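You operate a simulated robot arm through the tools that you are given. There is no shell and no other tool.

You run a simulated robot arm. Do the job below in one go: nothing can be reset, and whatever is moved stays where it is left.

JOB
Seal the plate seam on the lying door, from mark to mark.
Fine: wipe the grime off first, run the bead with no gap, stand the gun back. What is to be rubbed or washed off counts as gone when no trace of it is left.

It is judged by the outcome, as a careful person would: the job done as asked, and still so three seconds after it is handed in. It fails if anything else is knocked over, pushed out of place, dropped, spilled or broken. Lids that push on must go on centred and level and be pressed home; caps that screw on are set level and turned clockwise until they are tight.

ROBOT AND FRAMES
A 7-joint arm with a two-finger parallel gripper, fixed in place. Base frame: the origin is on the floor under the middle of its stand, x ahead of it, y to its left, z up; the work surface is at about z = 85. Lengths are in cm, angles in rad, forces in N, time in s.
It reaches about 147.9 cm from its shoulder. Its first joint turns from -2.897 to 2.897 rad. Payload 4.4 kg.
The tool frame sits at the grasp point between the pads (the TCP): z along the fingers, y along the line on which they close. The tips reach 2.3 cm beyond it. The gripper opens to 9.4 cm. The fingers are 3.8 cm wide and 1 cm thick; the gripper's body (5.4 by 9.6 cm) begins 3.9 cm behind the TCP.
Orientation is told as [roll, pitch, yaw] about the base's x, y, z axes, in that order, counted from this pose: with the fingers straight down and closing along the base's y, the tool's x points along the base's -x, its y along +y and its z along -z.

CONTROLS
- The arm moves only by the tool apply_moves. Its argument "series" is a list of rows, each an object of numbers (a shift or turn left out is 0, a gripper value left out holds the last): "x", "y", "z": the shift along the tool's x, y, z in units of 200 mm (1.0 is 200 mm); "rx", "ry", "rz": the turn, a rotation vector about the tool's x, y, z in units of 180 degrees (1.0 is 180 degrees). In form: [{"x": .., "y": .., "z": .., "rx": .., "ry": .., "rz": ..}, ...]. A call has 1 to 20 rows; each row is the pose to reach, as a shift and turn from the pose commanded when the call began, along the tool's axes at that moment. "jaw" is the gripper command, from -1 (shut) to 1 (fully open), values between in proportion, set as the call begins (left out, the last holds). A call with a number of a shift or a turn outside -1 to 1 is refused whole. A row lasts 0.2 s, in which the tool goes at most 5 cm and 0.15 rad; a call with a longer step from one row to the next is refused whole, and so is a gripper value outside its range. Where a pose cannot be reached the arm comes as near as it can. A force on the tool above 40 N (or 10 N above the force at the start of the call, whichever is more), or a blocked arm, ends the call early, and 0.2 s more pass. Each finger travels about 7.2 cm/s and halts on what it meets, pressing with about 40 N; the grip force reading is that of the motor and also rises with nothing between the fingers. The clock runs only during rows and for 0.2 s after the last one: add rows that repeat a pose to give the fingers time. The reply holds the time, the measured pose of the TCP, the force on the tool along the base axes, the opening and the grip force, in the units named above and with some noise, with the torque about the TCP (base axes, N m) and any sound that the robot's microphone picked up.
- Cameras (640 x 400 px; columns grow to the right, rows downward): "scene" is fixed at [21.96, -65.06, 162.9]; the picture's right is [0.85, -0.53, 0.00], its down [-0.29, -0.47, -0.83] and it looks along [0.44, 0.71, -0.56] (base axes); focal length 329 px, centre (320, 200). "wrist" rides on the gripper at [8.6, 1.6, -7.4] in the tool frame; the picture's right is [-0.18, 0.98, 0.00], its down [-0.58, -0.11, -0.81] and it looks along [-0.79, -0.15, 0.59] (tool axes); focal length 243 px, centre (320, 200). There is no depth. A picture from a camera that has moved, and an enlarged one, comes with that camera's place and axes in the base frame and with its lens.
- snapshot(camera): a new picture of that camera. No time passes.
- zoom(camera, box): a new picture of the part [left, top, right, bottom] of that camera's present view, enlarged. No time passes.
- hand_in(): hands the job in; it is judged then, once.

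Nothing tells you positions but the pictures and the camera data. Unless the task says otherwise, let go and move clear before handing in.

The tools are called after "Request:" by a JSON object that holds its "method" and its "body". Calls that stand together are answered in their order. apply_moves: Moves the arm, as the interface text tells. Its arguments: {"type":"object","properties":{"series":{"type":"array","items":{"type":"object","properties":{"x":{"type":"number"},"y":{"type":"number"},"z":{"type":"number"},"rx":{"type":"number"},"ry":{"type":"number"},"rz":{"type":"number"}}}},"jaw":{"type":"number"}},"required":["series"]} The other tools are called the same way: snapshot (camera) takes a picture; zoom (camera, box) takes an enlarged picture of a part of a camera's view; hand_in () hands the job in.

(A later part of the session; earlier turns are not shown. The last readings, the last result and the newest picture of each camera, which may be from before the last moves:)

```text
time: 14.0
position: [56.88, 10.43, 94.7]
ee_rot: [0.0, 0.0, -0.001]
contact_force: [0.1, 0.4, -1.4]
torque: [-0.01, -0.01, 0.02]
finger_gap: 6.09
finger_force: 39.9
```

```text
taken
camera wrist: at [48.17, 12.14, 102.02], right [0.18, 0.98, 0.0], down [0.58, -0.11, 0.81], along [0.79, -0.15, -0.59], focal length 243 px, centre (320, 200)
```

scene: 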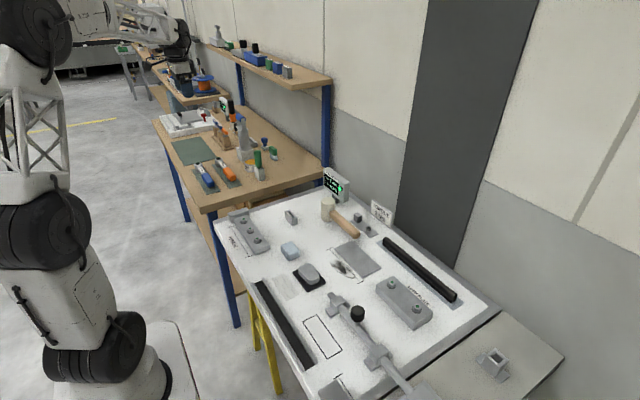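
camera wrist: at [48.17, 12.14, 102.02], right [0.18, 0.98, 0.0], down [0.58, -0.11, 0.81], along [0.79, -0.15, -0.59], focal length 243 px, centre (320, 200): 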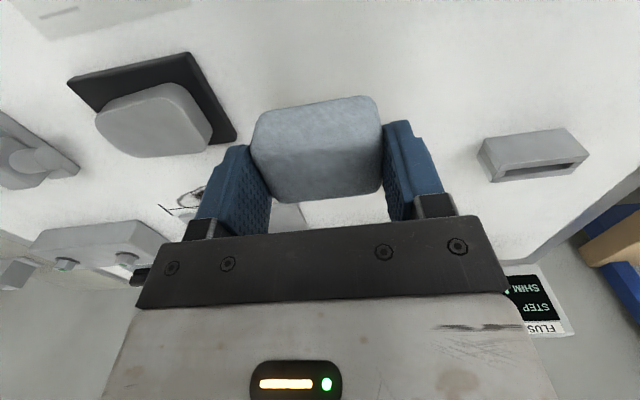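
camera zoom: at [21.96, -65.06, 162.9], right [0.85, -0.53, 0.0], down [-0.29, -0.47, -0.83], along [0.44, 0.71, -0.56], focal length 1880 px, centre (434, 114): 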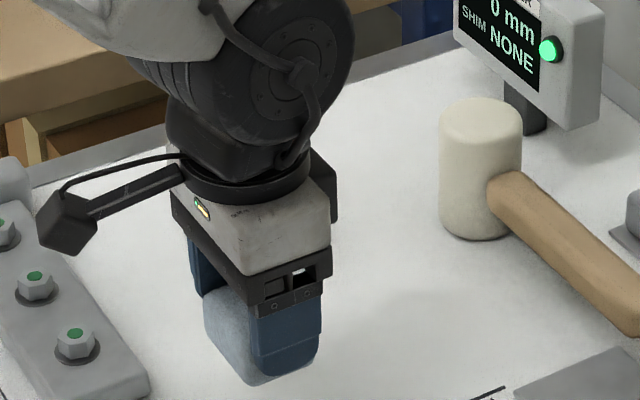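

The pad is held firmly, with its bottom face meeting the door when the TCP is at z≈88.7. I'll carry it above the grime just off the plate edge.

Request:
{"method": "apply_moves", "body": {"series": [{"x": -0.12, "y": -0.12}, {"x": -0.24, "y": -0.24}, {"x": -0.36, "y": -0.36}, {"x": -0.48, "y": -0.48}, {"x": -0.58, "y": -0.6}, {"x": -0.58, "y": -0.63, "z": 0.1}, {"x": -0.58, "y": -0.63, "z": 0.2}, {"x": -0.58, "y": -0.63, "z": 0.2}]}}

Request:
{"method": "snapshot", "body": {"camera": "wrist"}}

Request:
{"method": "zoom", "body": {"camera": "scene", "box": [310, 210, 390, 290]}}

```text
time: 15.8
position: [68.59, -1.99, 90.73]
ee_rot: [0.001, 0.0, 0.001]
contact_force: [-0.1, 0.1, 0.4]
torque: [0.01, -0.03, 0.0]
finger_gap: 6.1
finger_force: 40.3
```

```text
taken
camera wrist: at [59.89, -0.37, 97.9], right [0.18, 0.98, 0.0], down [0.58, -0.11, 0.81], along [0.79, -0.15, -0.59], focal length 243 px, centre (320, 200)
```

wrist: 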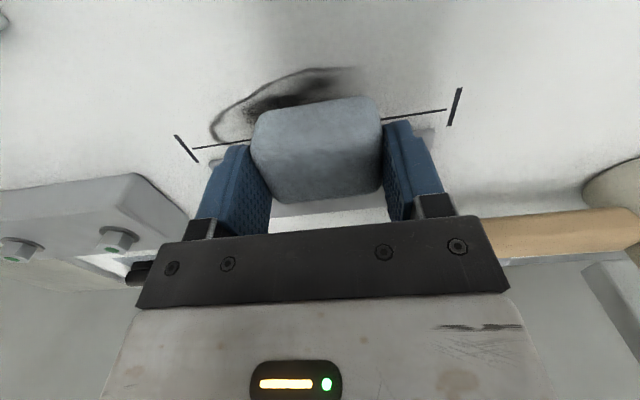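

```text
5.00 times, centred on (350, 250) of scene
camera zoom: at [21.96, -65.06, 162.9], right [0.85, -0.53, 0.0], down [-0.29, -0.47, -0.83], along [0.44, 0.71, -0.56], focal length 1645 px, centre (170, -50)
```

zoom: 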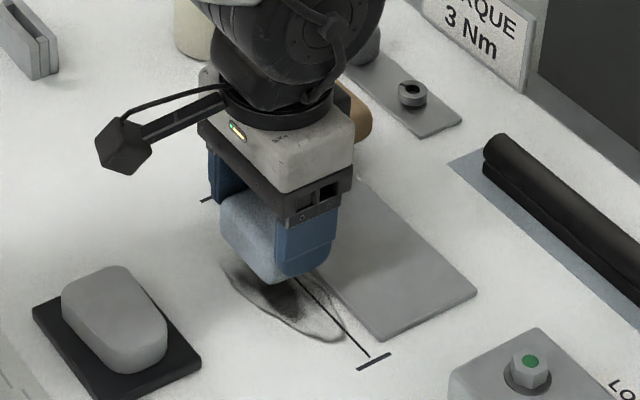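

The pad hovers above the right half of the grime, clear of the plate edge. I'll lower it gently onto the door.

Request:
{"method": "apply_moves", "body": {"series": [{"z": 0.04}, {"z": 0.08}, {"z": 0.1}, {"z": 0.105}, {"z": 0.11}]}}

```text
time: 17.0
position: [68.44, -2.02, 88.84]
ee_rot: [0.0, -0.001, 0.001]
contact_force: [-9.6, 2.8, 12.4]
torque: [0.02, 0.48, 0.05]
finger_gap: 6.08
finger_force: 40.0
stopped in row 5: the force on the tool passed its limit at 42 N (the readings are from after the stop); the commanded pose is now the measured one
```

Contact built up quickly, with a sideways push of −10 N in x, so the pad's far edge is probably riding on the plate edge. I'll lift slightly and shift back from the plate.

Request:
{"method": "apply_moves", "body": {"series": [{"z": -0.02}, {"z": -0.03}, {"x": 0.03, "z": -0.03}, {"x": 0.03, "z": -0.03}]}}

Request:
{"method": "zoom", "body": {"camera": "scene", "box": [325, 240, 373, 280]}}

Request:
{"method": "zoom", "body": {"camera": "wrist", "box": [180, 60, 480, 220]}}

```text
time: 18.0
position: [67.93, -1.98, 89.34]
ee_rot: [0.0, -0.003, 0.001]
contact_force: [0.1, -0.3, -0.9]
torque: [-0.02, -0.02, 0.0]
finger_gap: 6.09
finger_force: 39.8
```

```text
10.00 times, centred on (349, 260) of scene
camera zoom: at [21.96, -65.06, 162.9], right [0.85, -0.53, 0.0], down [-0.29, -0.47, -0.83], along [0.44, 0.71, -0.56], focal length 3290 px, centre (30, -400)
```

zoom: 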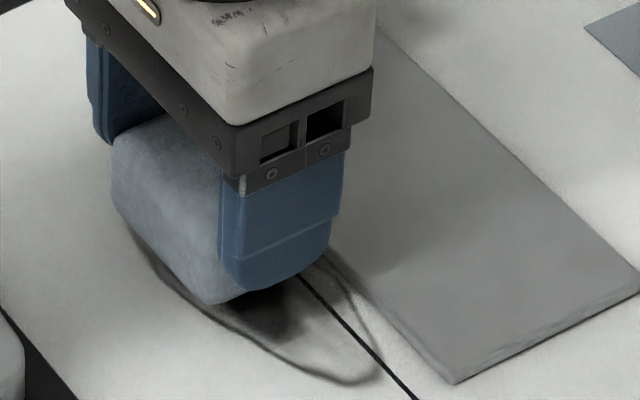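

```text
2.13 times, centred on (330, 140) of wrist
camera zoom: at [59.19, -0.28, 96.57], right [0.18, 0.98, 0.0], down [0.58, -0.11, 0.81], along [0.79, -0.15, -0.59], focal length 518 px, centre (299, 328)
```

zoom: 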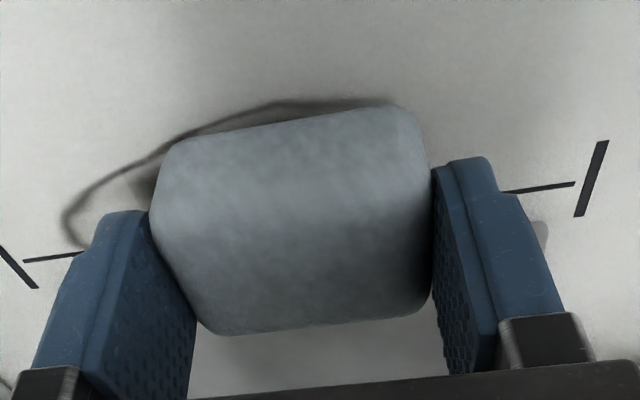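

I've lifted clear to z≈89.4 at x≈67.9. I'll lower again in small steps to feel for the door surface.

Request:
{"method": "apply_moves", "body": {"series": [{"z": 0.01}, {"z": 0.02}, {"z": 0.025}, {"z": 0.03}, {"z": 0.03}]}}

Request:
{"method": "apply_moves", "body": {"series": [{"z": 0.002}, {"z": 0.004}, {"z": 0.004}]}}

```text
time: 19.2
position: [67.94, -1.97, 88.69]
ee_rot: [0.001, -0.003, -0.001]
contact_force: [-0.7, 1.5, 6.8]
torque: [-0.01, 0.17, 0.0]
finger_gap: 6.12
finger_force: 39.8
```

```text
time: 20.0
position: [67.93, -2.09, 88.83]
ee_rot: [0.0, -0.007, 0.0]
contact_force: [-7.4, 1.1, 25.8]
torque: [-0.02, 0.4, -0.03]
finger_gap: 6.11
finger_force: 40.0
```

Firm contact is at a commanded z≈88.8. I'll ease off to about 8 N and make wiping strokes along y through the grime.

Request:
{"method": "apply_moves", "body": {"series": [{"z": -0.003}, {"y": -0.05, "z": -0.003}, {"y": -0.1, "z": -0.003}, {"y": -0.15, "z": -0.003}, {"y": -0.2, "z": -0.003}, {"y": -0.25, "z": -0.003}, {"y": -0.3, "z": -0.003}, {"y": -0.25, "z": -0.003}, {"y": -0.2, "z": -0.003}, {"y": -0.15, "z": -0.003}, {"y": -0.1, "z": -0.003}, {"y": -0.05, "z": -0.003}, {"y": 0.0, "z": -0.003}, {"y": 0.05, "z": -0.003}, {"y": 0.1, "z": -0.003}]}}

Request:
{"method": "snapshot", "body": {"camera": "wrist"}}

Request:
{"method": "zoom", "body": {"camera": "scene", "box": [325, 240, 389, 290]}}

```text
time: 21.4
position: [68.0, -6.51, 88.71]
ee_rot: [-0.001, -0.006, -0.001]
contact_force: [1.3, -1.2, 5.5]
torque: [-0.09, 0.09, 0.03]
finger_gap: 6.1
finger_force: 40.0
stopped in row 6: the force on the tool passed its limit at 41 N (the readings are from after the stop); the commanded pose is now the measured one
```

```text
taken
camera wrist: at [59.37, -4.85, 95.95], right [0.18, 0.98, 0.0], down [0.58, -0.11, 0.81], along [0.8, -0.15, -0.59], focal length 243 px, centre (320, 200)
```

wrist: 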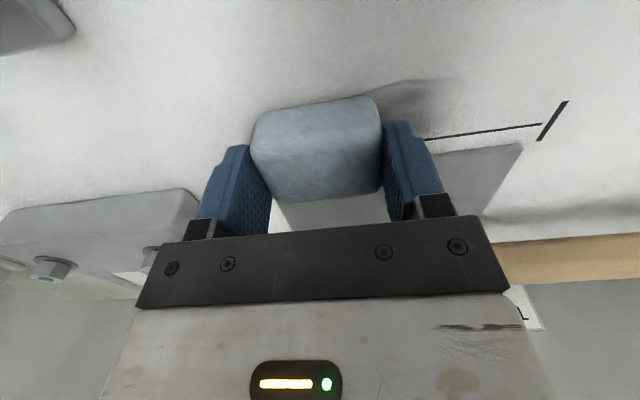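

```text
8.00 times, centred on (357, 265) of scene
camera zoom: at [21.96, -65.06, 162.9], right [0.85, -0.53, 0.0], down [-0.29, -0.47, -0.83], along [0.44, 0.71, -0.56], focal length 2632 px, centre (24, -320)
```

zoom: 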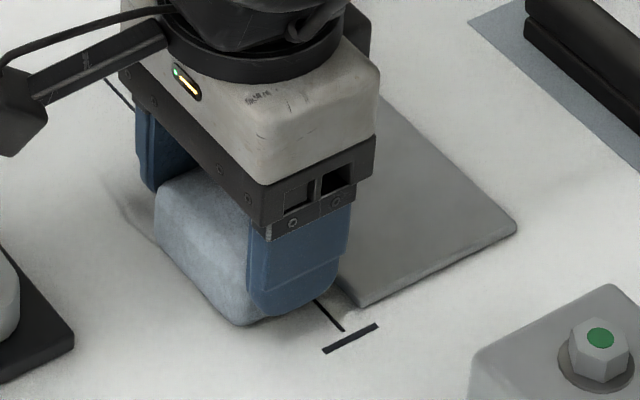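

Wiping works: the grime under the passed area has clearly faded. I'll keep going with slower strokes at light pressure.

Request:
{"method": "apply_moves", "body": {"series": [{"y": -0.02}, {"y": -0.04}, {"y": -0.06}, {"y": -0.08}, {"y": -0.1}, {"y": -0.12}]}}

Request:
{"method": "apply_moves", "body": {"series": [{"y": 0.03}, {"y": 0.06}, {"y": 0.09}, {"y": 0.12}, {"y": 0.15}, {"y": 0.18}, {"y": 0.21}, {"y": 0.24}, {"y": 0.27}, {"y": 0.3}, {"y": 0.33}, {"y": 0.36}, {"y": 0.39}, {"y": 0.42}, {"y": 0.45}]}}

Request:
{"method": "snapshot", "body": {"camera": "wrist"}}

Request:
{"method": "zoom", "body": {"camera": "scene", "box": [325, 240, 389, 290]}}

```text
time: 22.8
position: [68.21, -8.96, 88.75]
ee_rot: [-0.002, -0.006, -0.002]
contact_force: [-1.1, 8.0, 19.1]
torque: [0.23, 0.07, -0.02]
finger_gap: 6.13
finger_force: 39.8
```

```text
time: 26.0
position: [68.06, 0.03, 88.77]
ee_rot: [0.0, -0.005, -0.002]
contact_force: [0.7, -2.8, 7.4]
torque: [-0.06, 0.01, 0.0]
finger_gap: 6.1
finger_force: 40.8
```

```text
taken
camera wrist: at [59.3, 1.77, 95.94], right [0.18, 0.98, 0.0], down [0.58, -0.11, 0.81], along [0.79, -0.15, -0.59], focal length 243 px, centre (320, 200)
```

wrist: 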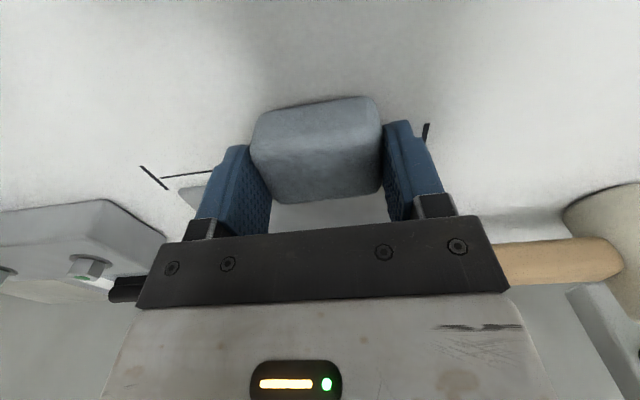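

```text
8.00 times, centred on (357, 265) of scene
camera zoom: at [21.96, -65.06, 162.9], right [0.85, -0.53, 0.0], down [-0.29, -0.47, -0.83], along [0.44, 0.71, -0.56], focal length 2632 px, centre (24, -320)
```

zoom: 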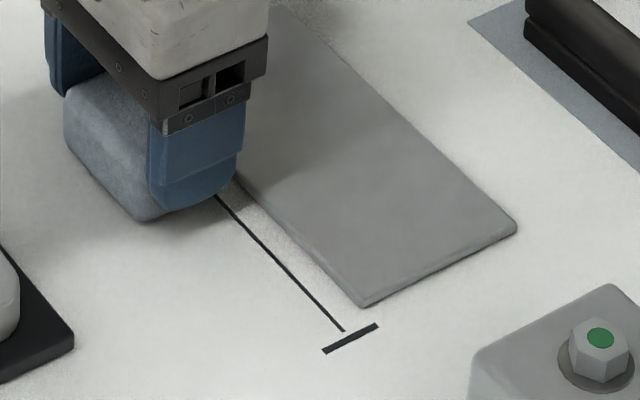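

The grime looks almost entirely gone. For thoroughness I'll do another lane closer to the robot and a return lane near the plate edge.

Request:
{"method": "apply_moves", "body": {"series": [{"x": 0.03}, {"x": 0.06}, {"x": 0.06, "y": -0.03}, {"x": 0.06, "y": -0.06}, {"x": 0.06, "y": -0.09}, {"x": 0.06, "y": -0.12}, {"x": 0.06, "y": -0.15}, {"x": 0.06, "y": -0.18}, {"x": 0.06, "y": -0.21}, {"x": 0.06, "y": -0.24}, {"x": 0.06, "y": -0.27}, {"x": 0.06, "y": -0.3}, {"x": 0.06, "y": -0.33}, {"x": 0.06, "y": -0.36}, {"x": 0.06, "y": -0.39}, {"x": 0.06, "y": -0.42}]}}

Request:
{"method": "apply_moves", "body": {"series": [{"x": -0.03}, {"x": -0.06}, {"x": -0.08}, {"x": -0.08, "y": 0.03}, {"x": -0.08, "y": 0.06}, {"x": -0.08, "y": 0.09}, {"x": -0.08, "y": 0.12}, {"x": -0.08, "y": 0.15}, {"x": -0.08, "y": 0.18}, {"x": -0.08, "y": 0.21}, {"x": -0.08, "y": 0.24}, {"x": -0.08, "y": 0.27}, {"x": -0.08, "y": 0.3}, {"x": -0.08, "y": 0.33}, {"x": -0.08, "y": 0.36}, {"x": -0.08, "y": 0.39}, {"x": -0.08, "y": 0.42}]}}

Request:
{"method": "zoom", "body": {"camera": "scene", "box": [325, 240, 389, 290]}}

```text
time: 29.4
position: [66.83, -8.32, 88.82]
ee_rot: [0.0, -0.006, 0.001]
contact_force: [0.4, 1.7, 3.2]
torque: [0.05, 0.02, -0.02]
finger_gap: 6.09
finger_force: 39.6
```

```text
time: 33.0
position: [68.41, 0.12, 88.63]
ee_rot: [0.001, -0.005, 0.0]
contact_force: [0.1, 0.4, -0.2]
torque: [0.0, 0.01, 0.02]
finger_gap: 6.12
finger_force: 39.7
```

```text
8.00 times, centred on (357, 265) of scene
camera zoom: at [21.96, -65.06, 162.9], right [0.85, -0.53, 0.0], down [-0.29, -0.47, -0.83], along [0.44, 0.71, -0.56], focal length 2632 px, centre (24, -320)
```

zoom: 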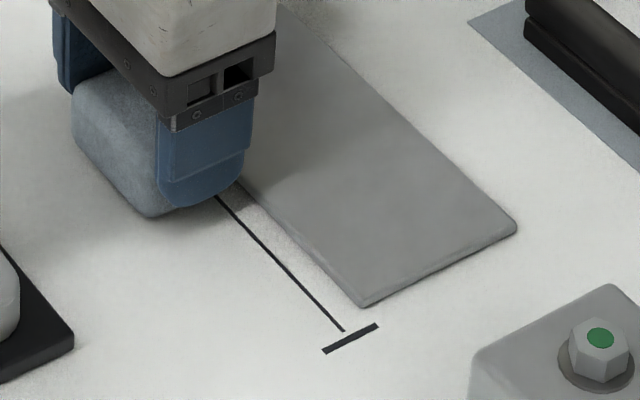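

The visible part is clean. I'll lift the pad and look at the whole area from both cameras.

Request:
{"method": "apply_moves", "body": {"series": [{"z": -0.1}, {"z": -0.2}, {"z": -0.3}, {"x": 0.15, "y": 0.15, "z": -0.3}, {"x": 0.3, "y": 0.3, "z": -0.3}, {"x": 0.45, "y": 0.45, "z": -0.3}, {"x": 0.575, "y": 0.525, "z": -0.3}, {"x": 0.575, "y": 0.525, "z": -0.3}]}}

Request:
{"method": "zoom", "body": {"camera": "scene", "box": [320, 235, 384, 290]}}

Request:
{"method": "zoom", "body": {"camera": "scene", "box": [330, 250, 370, 275]}}

Request:
{"method": "snapshot", "body": {"camera": "wrist"}}

```text
time: 34.8
position: [57.03, 10.36, 94.62]
ee_rot: [-0.002, -0.004, -0.001]
contact_force: [-0.7, 0.0, -0.9]
torque: [-0.04, 0.0, 0.0]
finger_gap: 6.11
finger_force: 40.6
```

```text
7.27 times, centred on (352, 262) of scene
camera zoom: at [21.96, -65.06, 162.9], right [0.85, -0.53, 0.0], down [-0.29, -0.47, -0.83], along [0.44, 0.71, -0.56], focal length 2393 px, centre (87, -254)
```

zoom: 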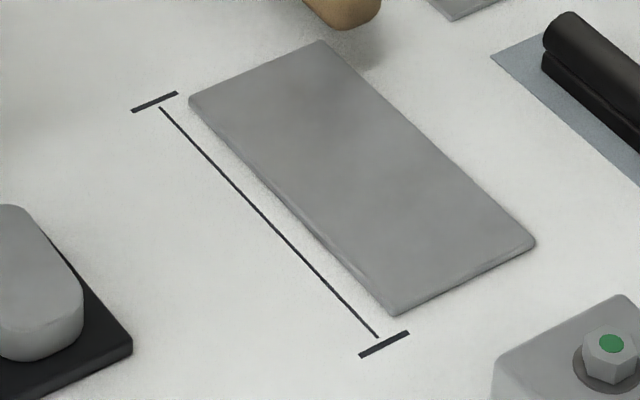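

```text
16.00 times, centred on (350, 262) of scene
camera zoom: at [21.96, -65.06, 162.9], right [0.85, -0.53, 0.0], down [-0.29, -0.47, -0.83], along [0.44, 0.71, -0.56], focal length 5264 px, centre (-160, -800)
```

zoom: 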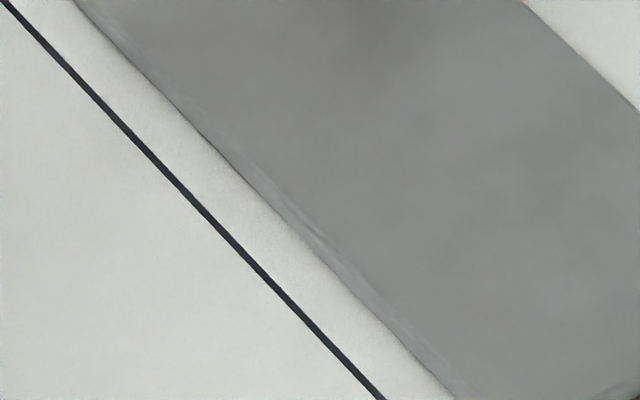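

```text
taken
camera wrist: at [48.28, 12.04, 101.88], right [0.18, 0.98, 0.0], down [0.58, -0.11, 0.81], along [0.8, -0.15, -0.59], focal length 243 px, centre (320, 200)
```

wrist: 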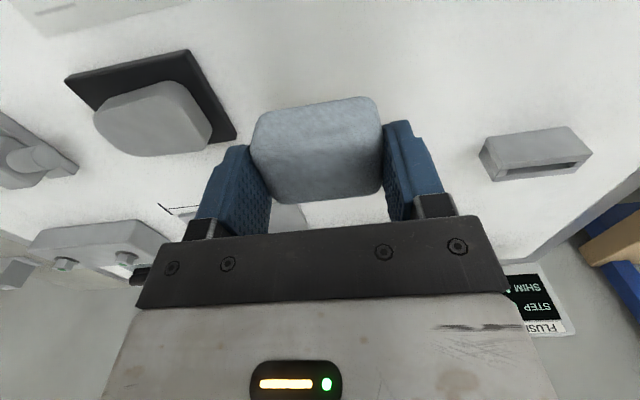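

The grime is gone with no trace left. I'll set the pad back down where it was and release it.

Request:
{"method": "apply_moves", "body": {"series": [{"z": 0.1}, {"z": 0.2}, {"z": 0.26}, {"z": 0.28}, {"z": 0.288}, {"z": 0.288}]}}

```text
time: 36.2
position: [56.99, 10.46, 88.99]
ee_rot: [0.0, -0.006, 0.0]
contact_force: [1.1, -0.2, -0.3]
torque: [-0.01, -0.01, 0.05]
finger_gap: 6.1
finger_force: 39.5
```

Request:
{"method": "apply_moves", "body": {"series": [{"z": 0.004}, {"z": 0.008}, {"z": 0.01}]}}

```text
time: 37.0
position: [57.13, 10.53, 88.81]
ee_rot: [0.001, -0.005, 0.0]
contact_force: [-2.4, -4.9, 13.1]
torque: [-0.12, 0.12, 0.01]
finger_gap: 6.06
finger_force: 40.0
```

The pad is resting on the door (13 N). I'll release it and rise straight up.

Request:
{"method": "apply_moves", "body": {"series": [{"z": 0}, {"z": 0}, {"z": 0}, {"z": 0}], "jaw": 1}}

Request:
{"method": "apply_moves", "body": {"series": [{"z": -0.1}, {"z": -0.3}, {"z": -0.5}, {"z": -0.7}, {"z": -0.9}, {"z": -1.0}, {"z": -1.0}]}}

Request:
{"method": "snapshot", "body": {"camera": "wrist"}}

Request:
{"method": "zoom", "body": {"camera": "scene", "box": [220, 190, 380, 290]}}

```text
time: 38.0
position: [57.01, 10.54, 88.6]
ee_rot: [0.001, -0.006, 0.001]
contact_force: [-1.2, -0.6, 0.3]
torque: [-0.02, 0.02, 0.01]
finger_gap: 9.4
finger_force: 0.1
```

```text
time: 39.6
position: [56.86, 10.61, 108.93]
ee_rot: [0.0, -0.005, -0.002]
contact_force: [0.9, -0.1, -0.8]
torque: [-0.01, -0.01, 0.03]
finger_gap: 9.39
finger_force: 0.0
```

```text
taken
camera wrist: at [48.09, 12.35, 115.99], right [0.18, 0.98, 0.0], down [0.58, -0.11, 0.81], along [0.8, -0.15, -0.59], focal length 243 px, centre (320, 200)
```

wrist: 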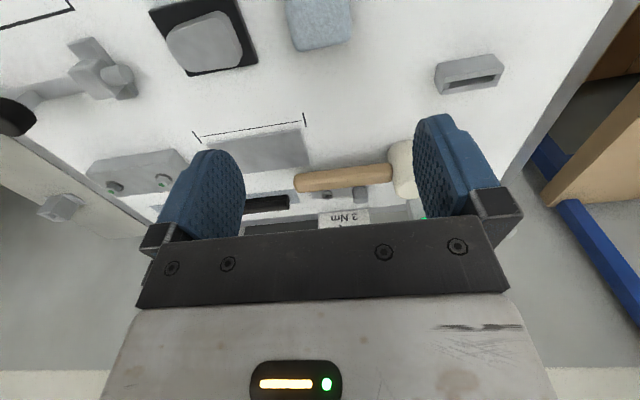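

```text
4.00 times, centred on (300, 240) of scene
camera zoom: at [21.96, -65.06, 162.9], right [0.85, -0.53, 0.0], down [-0.29, -0.47, -0.83], along [0.44, 0.71, -0.56], focal length 1316 px, centre (400, 40)
```

zoom: 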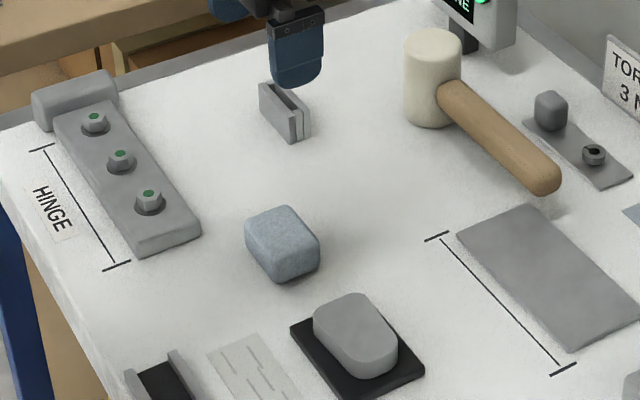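

The pad is back on its original spot and standing freely. Next is the gun, but a wall shelf (front edge at about x 83, underside at about z 125.6) is close to it, so I'll check the size of the wrist joints in the scene view before approaching.

Request:
{"method": "snapshot", "body": {"camera": "scene"}}

Request:
{"method": "zoom", "body": {"camera": "scene", "box": [200, 80, 400, 230]}}

Request:
{"method": "zoom", "body": {"camera": "scene", "box": [200, 20, 360, 190]}}

```text
taken
```

scene: 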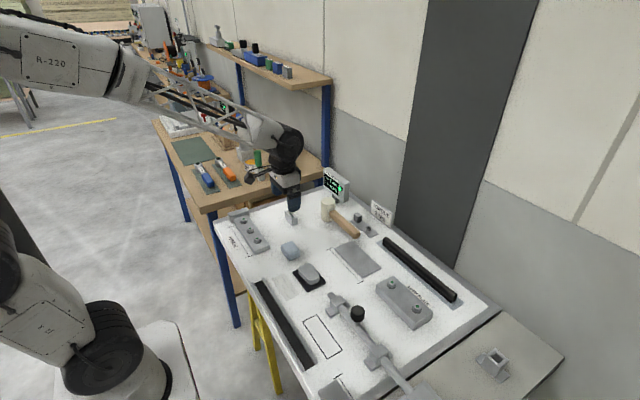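

```text
2.67 times, centred on (300, 155) of scene
camera zoom: at [21.96, -65.06, 162.9], right [0.85, -0.53, 0.0], down [-0.29, -0.47, -0.83], along [0.44, 0.71, -0.56], focal length 877 px, centre (373, 320)
```

zoom: 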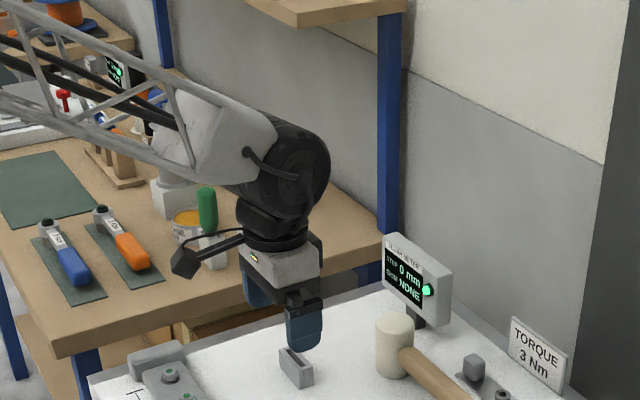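

```text
2.35 times, centred on (280, 105) of scene
camera zoom: at [21.96, -65.06, 162.9], right [0.85, -0.53, 0.0], down [-0.29, -0.47, -0.83], along [0.44, 0.71, -0.56], focal length 774 px, centre (414, 424)
```

zoom: 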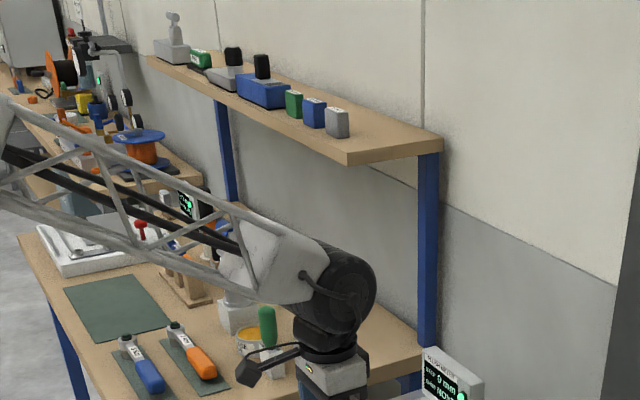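

The wrist joint extends about 8 cm from its axis, so a vertical grasp at x≈71 leaves about 4 cm to the shelf. I'll rise, level out the tiny pitch, yaw by +90° so the fingers close along x across the handle, and travel toward the gun.

Request:
{"method": "apply_moves", "body": {"series": [{"z": -0.2, "ry": 0.0016}, {"z": -0.4, "ry": 0.0016}, {"z": -0.6, "ry": 0.0016}, {"z": -0.8, "ry": 0.0016}, {"z": -0.8, "ry": 0.0016}]}}

Request:
{"method": "apply_moves", "body": {"series": [{"x": -0.02, "y": 0.09, "rz": -0.045}, {"x": -0.05, "y": 0.18, "rz": -0.09}, {"x": -0.08, "y": 0.27, "rz": -0.135}, {"x": -0.1, "y": 0.36, "rz": -0.18}, {"x": -0.12, "y": 0.45, "rz": -0.225}, {"x": -0.15, "y": 0.54, "rz": -0.27}, {"x": -0.18, "y": 0.63, "rz": -0.315}, {"x": -0.2, "y": 0.72, "rz": -0.36}, {"x": -0.22, "y": 0.81, "rz": -0.405}, {"x": -0.25, "y": 0.9, "rz": -0.45}, {"x": -0.25, "y": 1.0, "rz": -0.495}, {"x": -0.25, "y": 1.0, "rz": -0.5}, {"x": -0.25, "y": 1.0, "rz": -0.5}]}}

Request:
{"method": "snapshot", "body": {"camera": "wrist"}}

```text
time: 40.8
position: [56.92, 10.73, 124.82]
ee_rot: [-0.001, 0.001, 0.0]
contact_force: [-0.7, 0.1, 0.4]
torque: [-0.01, 0.0, -0.02]
finger_gap: 9.42
finger_force: 0.0
```

```text
time: 43.6
position: [61.84, 30.56, 124.65]
ee_rot: [-0.001, -0.001, 1.573]
contact_force: [-0.6, 0.4, -0.2]
torque: [0.0, -0.03, 0.01]
finger_gap: 9.39
finger_force: 0.0
```

```text
taken
camera wrist: at [60.14, 22.02, 131.92], right [-0.98, 0.18, 0.0], down [0.11, 0.58, 0.81], along [0.15, 0.79, -0.59], focal length 243 px, centre (320, 200)
```

wrist: 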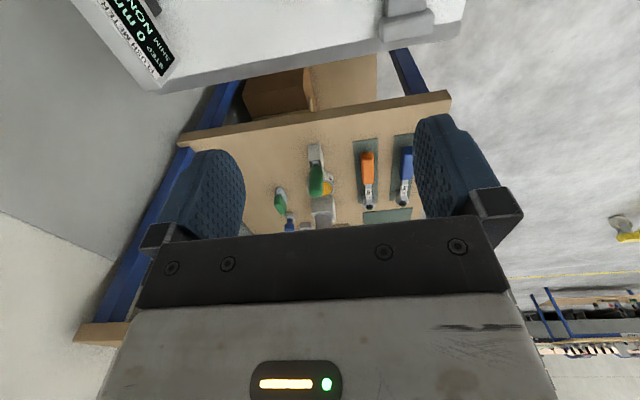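

The yaw is now +90° and the camera looks along +y over the bench. I'll continue toward the gun and then look at it closely.

Request:
{"method": "apply_moves", "body": {"series": [{"x": -0.2}, {"x": -0.4}, {"x": -0.6}, {"x": -0.8}, {"x": -1.0}, {"x": -1.0}]}}

Request:
{"method": "apply_moves", "body": {"series": [{"x": -0.15}, {"x": -0.3}, {"x": -0.45}, {"x": -0.6}, {"x": -0.75}, {"x": -0.75}]}}

Request:
{"method": "snapshot", "body": {"camera": "wrist"}}

Request:
{"method": "snapshot", "body": {"camera": "scene"}}

```text
time: 45.0
position: [61.77, 50.46, 124.69]
ee_rot: [0.0, -0.002, 1.571]
contact_force: [0.0, 0.0, -0.3]
torque: [-0.01, -0.01, 0.02]
finger_gap: 9.4
finger_force: 0.0
```

```text
time: 46.4
position: [61.91, 65.31, 124.58]
ee_rot: [0.0, 0.001, 1.57]
contact_force: [-0.4, 0.5, -0.3]
torque: [0.0, 0.01, 0.01]
finger_gap: 9.38
finger_force: 0.0
```

```text
taken
camera wrist: at [60.2, 56.85, 131.87], right [-0.98, 0.18, 0.0], down [0.11, 0.58, 0.81], along [0.15, 0.79, -0.59], focal length 243 px, centre (320, 200)
```

wrist: 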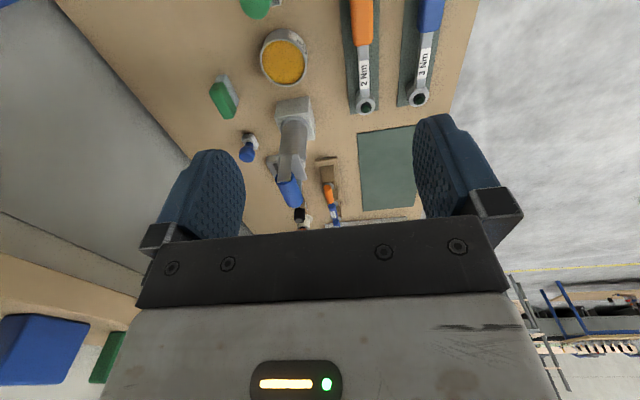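

```text
taken
```

scene: 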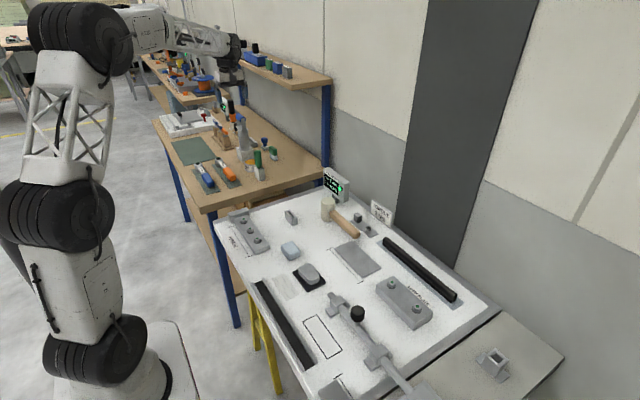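

The gun is straight ahead with its handle visible. I'll zoom in to triangulate the handle's position and check the shape.

Request:
{"method": "zoom", "body": {"camera": "wrist", "box": [250, 90, 350, 215]}}

Request:
{"method": "zoom", "body": {"camera": "wrist", "box": [265, 140, 325, 210]}}

Request:
{"method": "zoom", "body": {"camera": "scene", "box": [180, 20, 290, 170]}}

```text
3.20 times, centred on (300, 152) of wrist
camera zoom: at [60.2, 56.85, 131.87], right [-0.98, 0.18, 0.0], down [0.11, 0.58, 0.81], along [0.15, 0.79, -0.59], focal length 776 px, centre (384, 352)
```

zoom: 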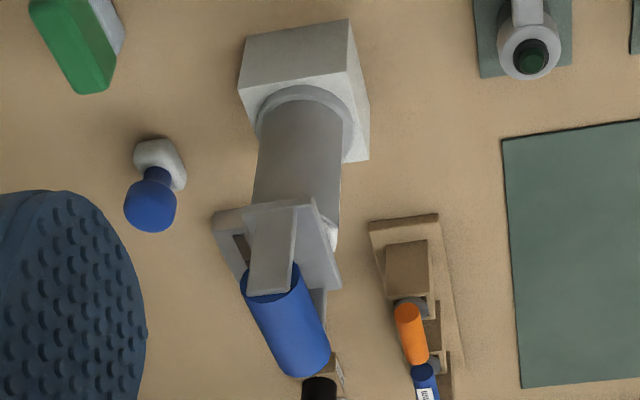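

```text
5.71 times, centred on (295, 175) of wrist
camera zoom: at [60.2, 56.85, 131.87], right [-0.98, 0.18, 0.0], down [0.11, 0.58, 0.81], along [0.15, 0.79, -0.59], focal length 1386 px, centre (463, 343)
```

zoom: 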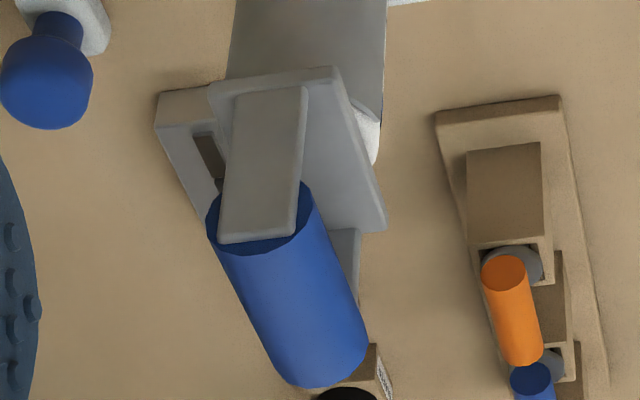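

```text
2.67 times, centred on (235, 95) of scene
camera zoom: at [21.96, -65.06, 162.9], right [0.85, -0.53, 0.0], down [-0.29, -0.47, -0.83], along [0.44, 0.71, -0.56], focal length 877 px, centre (547, 480)
```

zoom: 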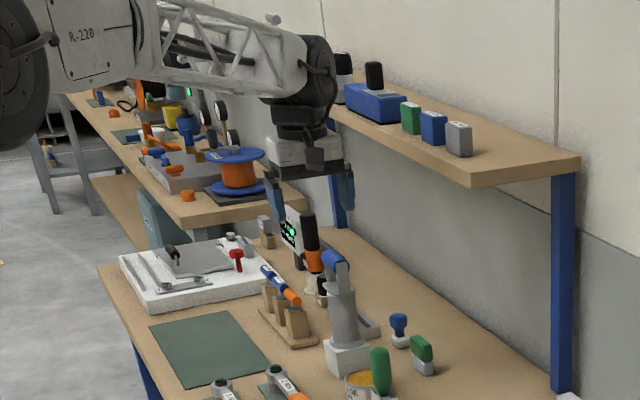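

The handle is a blue cylinder along y, centred near (71.3, 87.7, 106.1), about 6.6 cm long between the yoke posts. I'll approach over it in two steps.

Request:
{"method": "apply_moves", "body": {"series": [{"x": -0.2, "y": -0.1}, {"x": -0.4, "y": -0.2}, {"x": -0.6, "y": -0.3}, {"x": -0.8, "y": -0.4}, {"x": -0.9, "y": -0.465}, {"x": -0.9, "y": -0.465}]}}

Request:
{"method": "snapshot", "body": {"camera": "wrist"}}

Request:
{"method": "zoom", "body": {"camera": "scene", "box": [200, 20, 310, 170]}}

```text
time: 47.8
position: [70.93, 83.56, 124.64]
ee_rot: [0.001, 0.0, 1.571]
contact_force: [0.2, -0.8, 0.0]
torque: [0.0, 0.01, 0.02]
finger_gap: 9.42
finger_force: 0.1
```

```text
taken
camera wrist: at [69.37, 74.95, 131.95], right [-0.98, 0.18, 0.0], down [0.11, 0.58, 0.81], along [0.15, 0.79, -0.59], focal length 243 px, centre (320, 200)
```

wrist: 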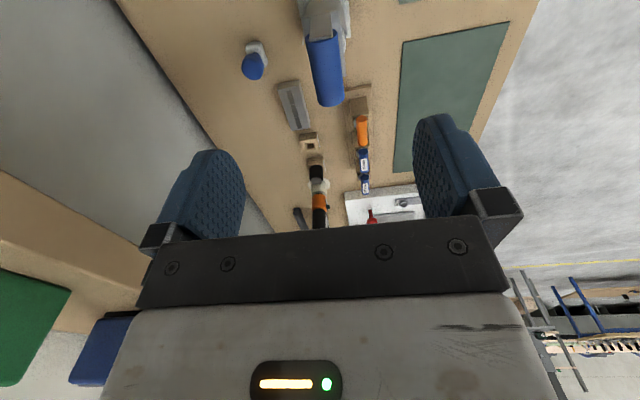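

```text
2.67 times, centred on (255, 95) of scene
camera zoom: at [21.96, -65.06, 162.9], right [0.85, -0.53, 0.0], down [-0.29, -0.47, -0.83], along [0.44, 0.71, -0.56], focal length 877 px, centre (493, 480)
```

zoom: 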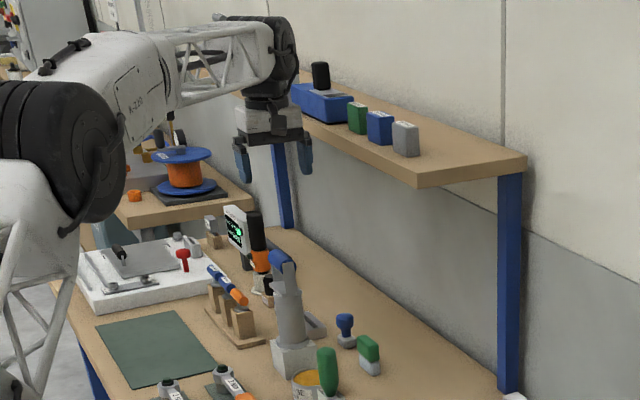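

The shelf front edge is confirmed at x≈82.6, so there's about 7 cm to the gripper body. I'll zoom on the handle again from here to refine x and y.

Request:
{"method": "zoom", "body": {"camera": "wrist", "box": [280, 0, 380, 120]}}

Request:
{"method": "zoom", "body": {"camera": "scene", "box": [222, 108, 270, 138]}}

```text
3.33 times, centred on (330, 60) of wrist
camera zoom: at [69.37, 74.95, 131.95], right [-0.98, 0.18, 0.0], down [0.11, 0.58, 0.81], along [0.15, 0.79, -0.59], focal length 809 px, centre (287, 667)
```

zoom: 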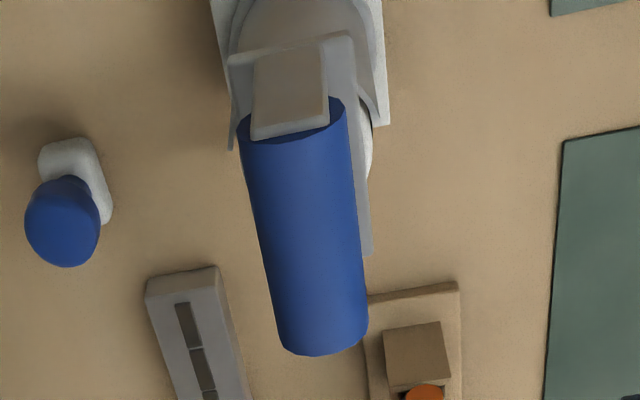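

```text
13.33 times, centred on (246, 123) of scene
camera zoom: at [21.96, -65.06, 162.9], right [0.85, -0.53, 0.0], down [-0.29, -0.47, -0.83], along [0.44, 0.71, -0.56], focal length 4387 px, centre (1307, 1227)
```

zoom: 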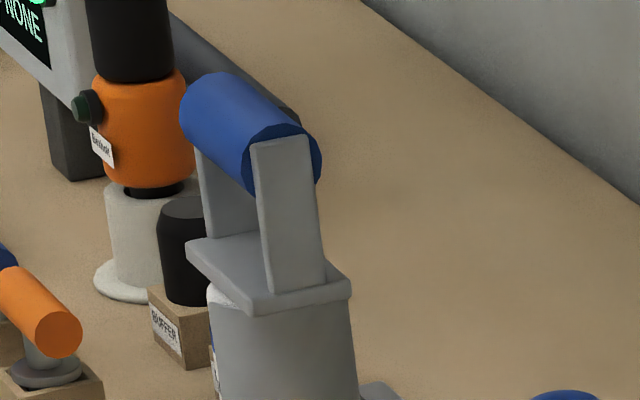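

Refined: the handle is centred at about (70.95, 87.1, 106.1), diameter about 3 cm. I'll move above it and lower partway.

Request:
{"method": "apply_moves", "body": {"series": [{"x": -0.09, "z": 0.1}, {"x": -0.178, "z": 0.25}, {"x": -0.178, "z": 0.4}, {"x": -0.178, "z": 0.5}, {"x": -0.178, "z": 0.5}]}}

Request:
{"method": "snapshot", "body": {"camera": "wrist"}}

Request:
{"method": "zoom", "body": {"camera": "scene", "box": [200, 70, 290, 150]}}

```text
time: 49.0
position: [71.18, 87.04, 114.71]
ee_rot: [0.0, 0.0, 1.571]
contact_force: [0.1, -0.2, -0.1]
torque: [-0.02, 0.02, 0.0]
finger_gap: 9.42
finger_force: 0.0
```

```text
taken
camera wrist: at [69.44, 78.46, 121.93], right [-0.98, 0.18, 0.0], down [0.11, 0.58, 0.81], along [0.15, 0.79, -0.59], focal length 243 px, centre (320, 200)
```

wrist: 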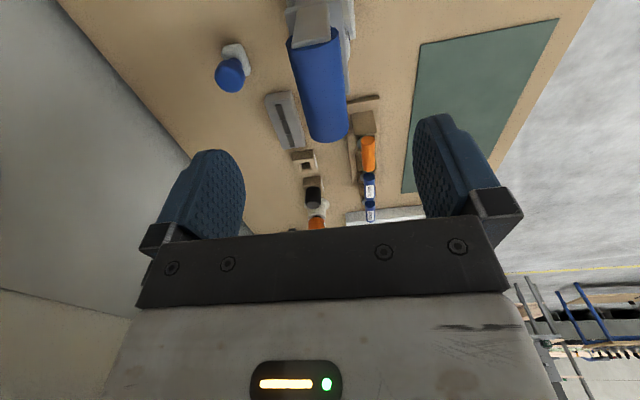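

```text
5.00 times, centred on (245, 110) of scene
camera zoom: at [21.96, -65.06, 162.9], right [0.85, -0.53, 0.0], down [-0.29, -0.47, -0.83], along [0.44, 0.71, -0.56], focal length 1645 px, centre (695, 650)
```

zoom: 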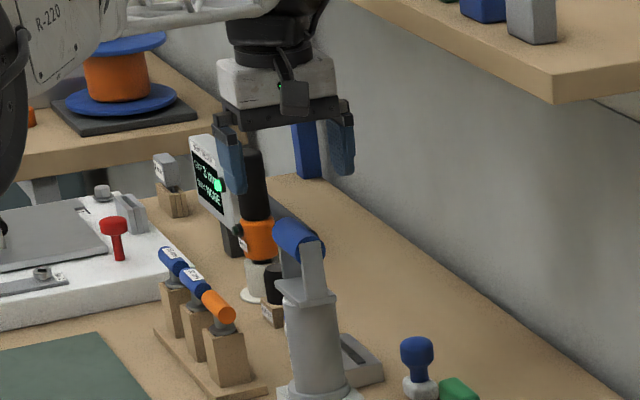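

The gripper is aligned over the handle at (71.0, 87.1). I'll descend so the pads straddle it at z≈106.2.

Request:
{"method": "apply_moves", "body": {"series": [{"z": 0.1}, {"z": 0.2}, {"z": 0.3}, {"z": 0.36}, {"z": 0.4}, {"z": 0.415}, {"z": 0.415}]}}

Request:
{"method": "snapshot", "body": {"camera": "wrist"}}

Request:
{"method": "zoom", "body": {"camera": "scene", "box": [210, 85, 280, 145]}}

```text
time: 50.6
position: [71.04, 87.1, 106.47]
ee_rot: [0.001, 0.001, 1.57]
contact_force: [-0.3, -0.3, 0.5]
torque: [-0.02, 0.0, -0.01]
finger_gap: 9.38
finger_force: 0.1
```

```text
taken
camera wrist: at [69.37, 78.52, 113.71], right [-0.98, 0.18, 0.0], down [0.11, 0.58, 0.81], along [0.15, 0.79, -0.59], focal length 243 px, centre (320, 200)
```

wrist: 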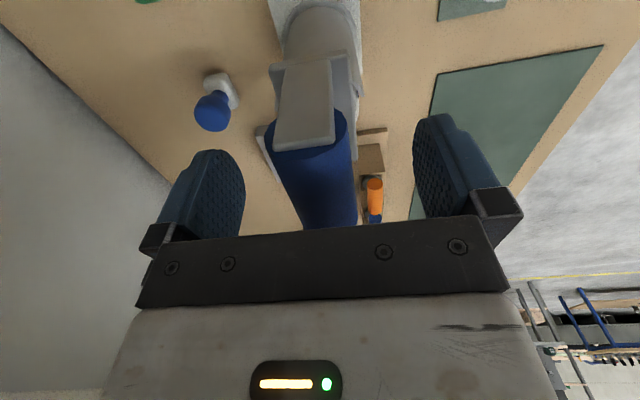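

```text
6.67 times, centred on (245, 115) of scene
camera zoom: at [21.96, -65.06, 162.9], right [0.85, -0.53, 0.0], down [-0.29, -0.47, -0.83], along [0.44, 0.71, -0.56], focal length 2193 px, centre (820, 767)
```

zoom: 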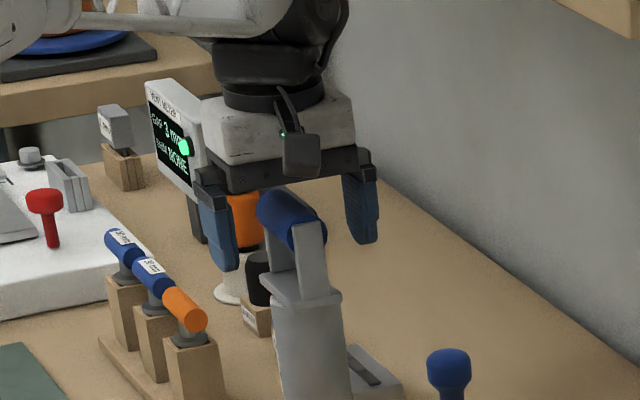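

The fingers straddle the handle between the posts and nothing is touching. I'll close on it.

Request:
{"method": "apply_moves", "body": {"series": [{"z": 0}, {"z": 0}, {"z": 0}, {"z": 0}, {"z": 0}, {"z": 0}], "jaw": -1}}

Request:
{"method": "zoom", "body": {"camera": "scene", "box": [210, 95, 280, 170]}}

Request:
{"method": "snapshot", "body": {"camera": "wrist"}}

```text
time: 52.0
position: [71.02, 87.09, 106.45]
ee_rot: [0.0, 0.001, 1.57]
contact_force: [1.2, 0.3, -0.6]
torque: [0.1, -0.06, 0.12]
finger_gap: 2.53
finger_force: 41.2
```

```text
5.33 times, centred on (245, 132) of scene
camera zoom: at [21.96, -65.06, 162.9], right [0.85, -0.53, 0.0], down [-0.29, -0.47, -0.83], along [0.44, 0.71, -0.56], focal length 1755 px, centre (720, 560)
```

zoom: 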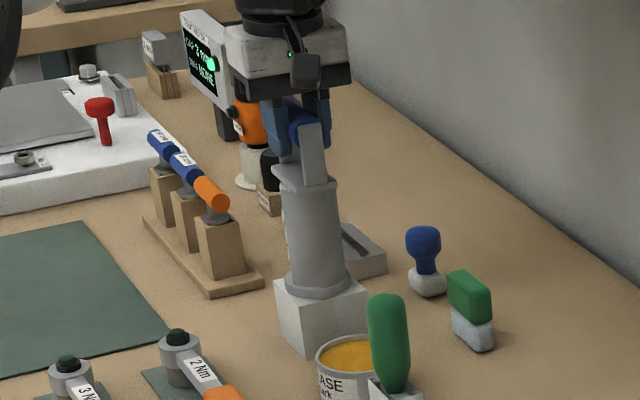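

```text
taken
camera wrist: at [69.37, 78.52, 113.68], right [-0.98, 0.18, 0.0], down [0.11, 0.58, 0.81], along [0.15, 0.79, -0.59], focal length 243 px, centre (320, 200)
```

wrist: 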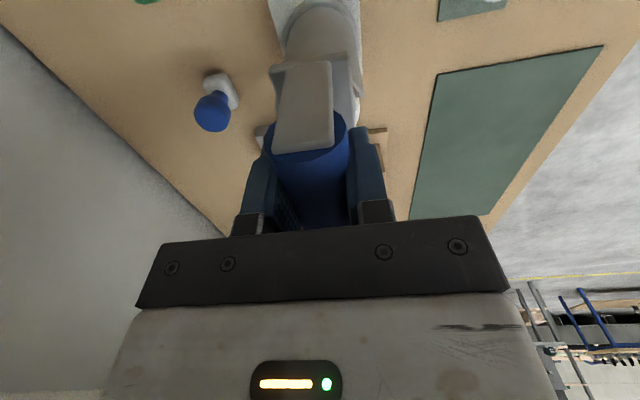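

The handle is gripped (gap 2.53 cm). I'll lift slightly to feel the weight.

Request:
{"method": "apply_moves", "body": {"series": [{"z": -0.02}, {"z": -0.04}, {"z": -0.07}, {"z": -0.1}, {"z": -0.1}]}}

Request:
{"method": "zoom", "body": {"camera": "scene", "box": [210, 95, 280, 170]}}

```text
time: 53.2
position: [71.1, 87.18, 108.45]
ee_rot: [-0.001, 0.0, 1.571]
contact_force: [-1.2, -0.7, -4.6]
torque: [-0.18, -0.06, 0.31]
finger_gap: 2.53
finger_force: 39.6
```

```text
5.33 times, centred on (245, 132) of scene
camera zoom: at [21.96, -65.06, 162.9], right [0.85, -0.53, 0.0], down [-0.29, -0.47, -0.83], along [0.44, 0.71, -0.56], focal length 1755 px, centre (720, 560)
```

zoom: 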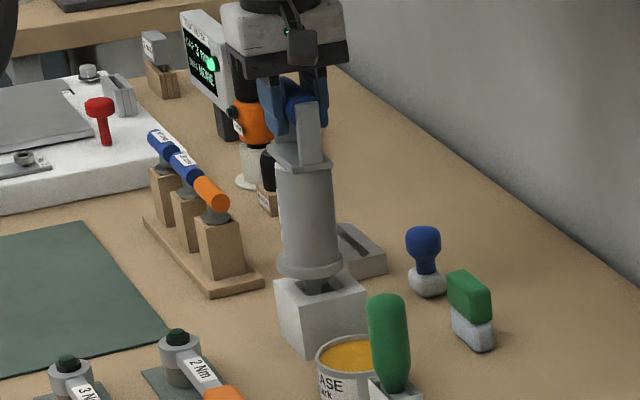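

The gun comes up cleanly at about 0.45 kg. I'll lift until the nozzle clears its stand.

Request:
{"method": "apply_moves", "body": {"series": [{"z": -0.05}, {"z": -0.1}, {"z": -0.15}, {"z": -0.2}, {"z": -0.25}, {"z": -0.3}, {"z": -0.35}, {"z": -0.4}, {"z": -0.4}]}}

Request:
{"method": "zoom", "body": {"camera": "scene", "box": [210, 85, 280, 170]}}

Request:
{"method": "snapshot", "body": {"camera": "wrist"}}

```text
time: 55.2
position: [71.14, 87.14, 116.39]
ee_rot: [-0.001, 0.0, 1.571]
contact_force: [0.2, 2.0, -4.8]
torque: [0.25, -0.08, -0.55]
finger_gap: 2.57
finger_force: 39.4
```

```text
4.71 times, centred on (245, 128) of scene
camera zoom: at [21.96, -65.06, 162.9], right [0.85, -0.53, 0.0], down [-0.29, -0.47, -0.83], along [0.44, 0.71, -0.56], focal length 1548 px, centre (673, 541)
```

zoom: 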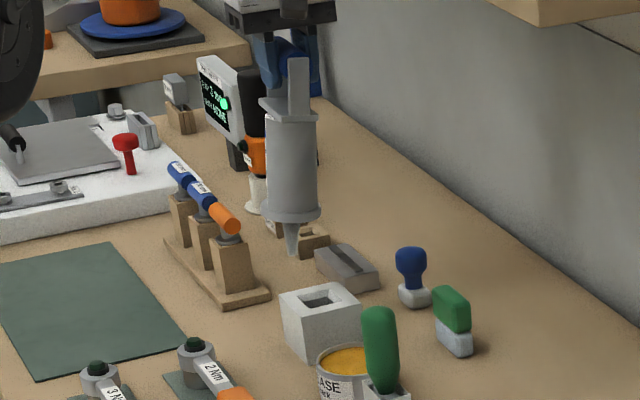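

```text
taken
camera wrist: at [69.48, 78.57, 123.69], right [-0.98, 0.18, 0.0], down [0.11, 0.58, 0.81], along [0.15, 0.79, -0.59], focal length 243 px, centre (320, 200)
```

wrist: 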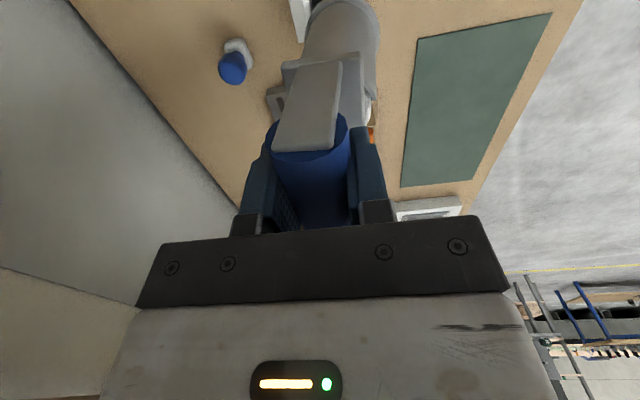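

The gun is out with the nozzle visible, but it seems to have swung slightly. I'll hold still a moment and look again.

Request:
{"method": "apply_moves", "body": {"series": [{"z": 0}, {"z": 0}, {"z": 0}, {"z": 0}, {"z": 0}]}}

Request:
{"method": "zoom", "body": {"camera": "scene", "box": [220, 90, 268, 150]}}

Request:
{"method": "snapshot", "body": {"camera": "wrist"}}

Request:
{"method": "zoom", "body": {"camera": "wrist", "box": [220, 0, 440, 230]}}

```text
time: 56.4
position: [71.14, 87.08, 116.46]
ee_rot: [0.0, -0.001, 1.571]
contact_force: [0.1, -0.7, -5.9]
torque: [0.02, -0.1, 0.01]
finger_gap: 3.03
finger_force: 39.9
```

```text
6.67 times, centred on (244, 120) of scene
camera zoom: at [21.96, -65.06, 162.9], right [0.85, -0.53, 0.0], down [-0.29, -0.47, -0.83], along [0.44, 0.71, -0.56], focal length 2193 px, centre (827, 733)
```

zoom: 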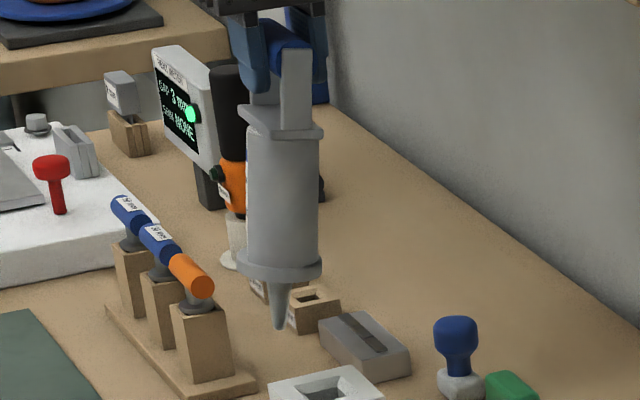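

```text
taken
camera wrist: at [69.48, 78.57, 123.69], right [-0.98, 0.18, 0.0], down [0.11, 0.58, 0.81], along [0.15, 0.79, -0.59], focal length 243 px, centre (320, 200)
```

wrist: 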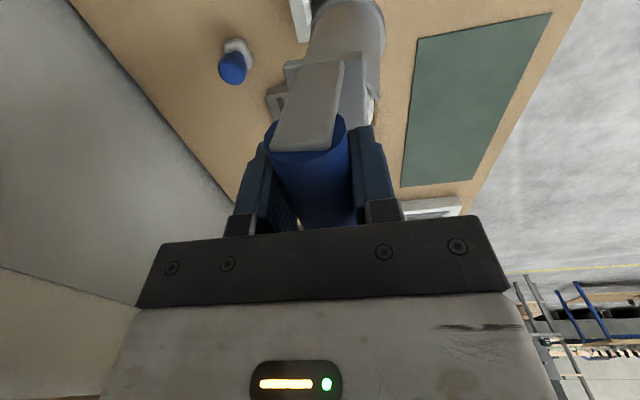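

```text
1.74 times, centred on (330, 115) of wrist
camera zoom: at [69.48, 78.57, 123.69], right [-0.98, 0.18, 0.0], down [0.11, 0.58, 0.81], along [0.15, 0.79, -0.59], focal length 422 px, centre (303, 348)
```

zoom: 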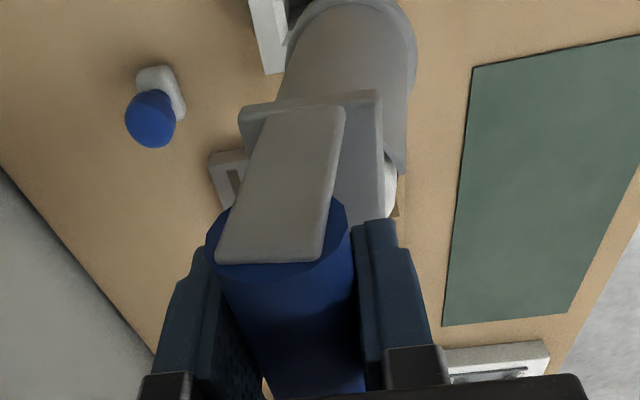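

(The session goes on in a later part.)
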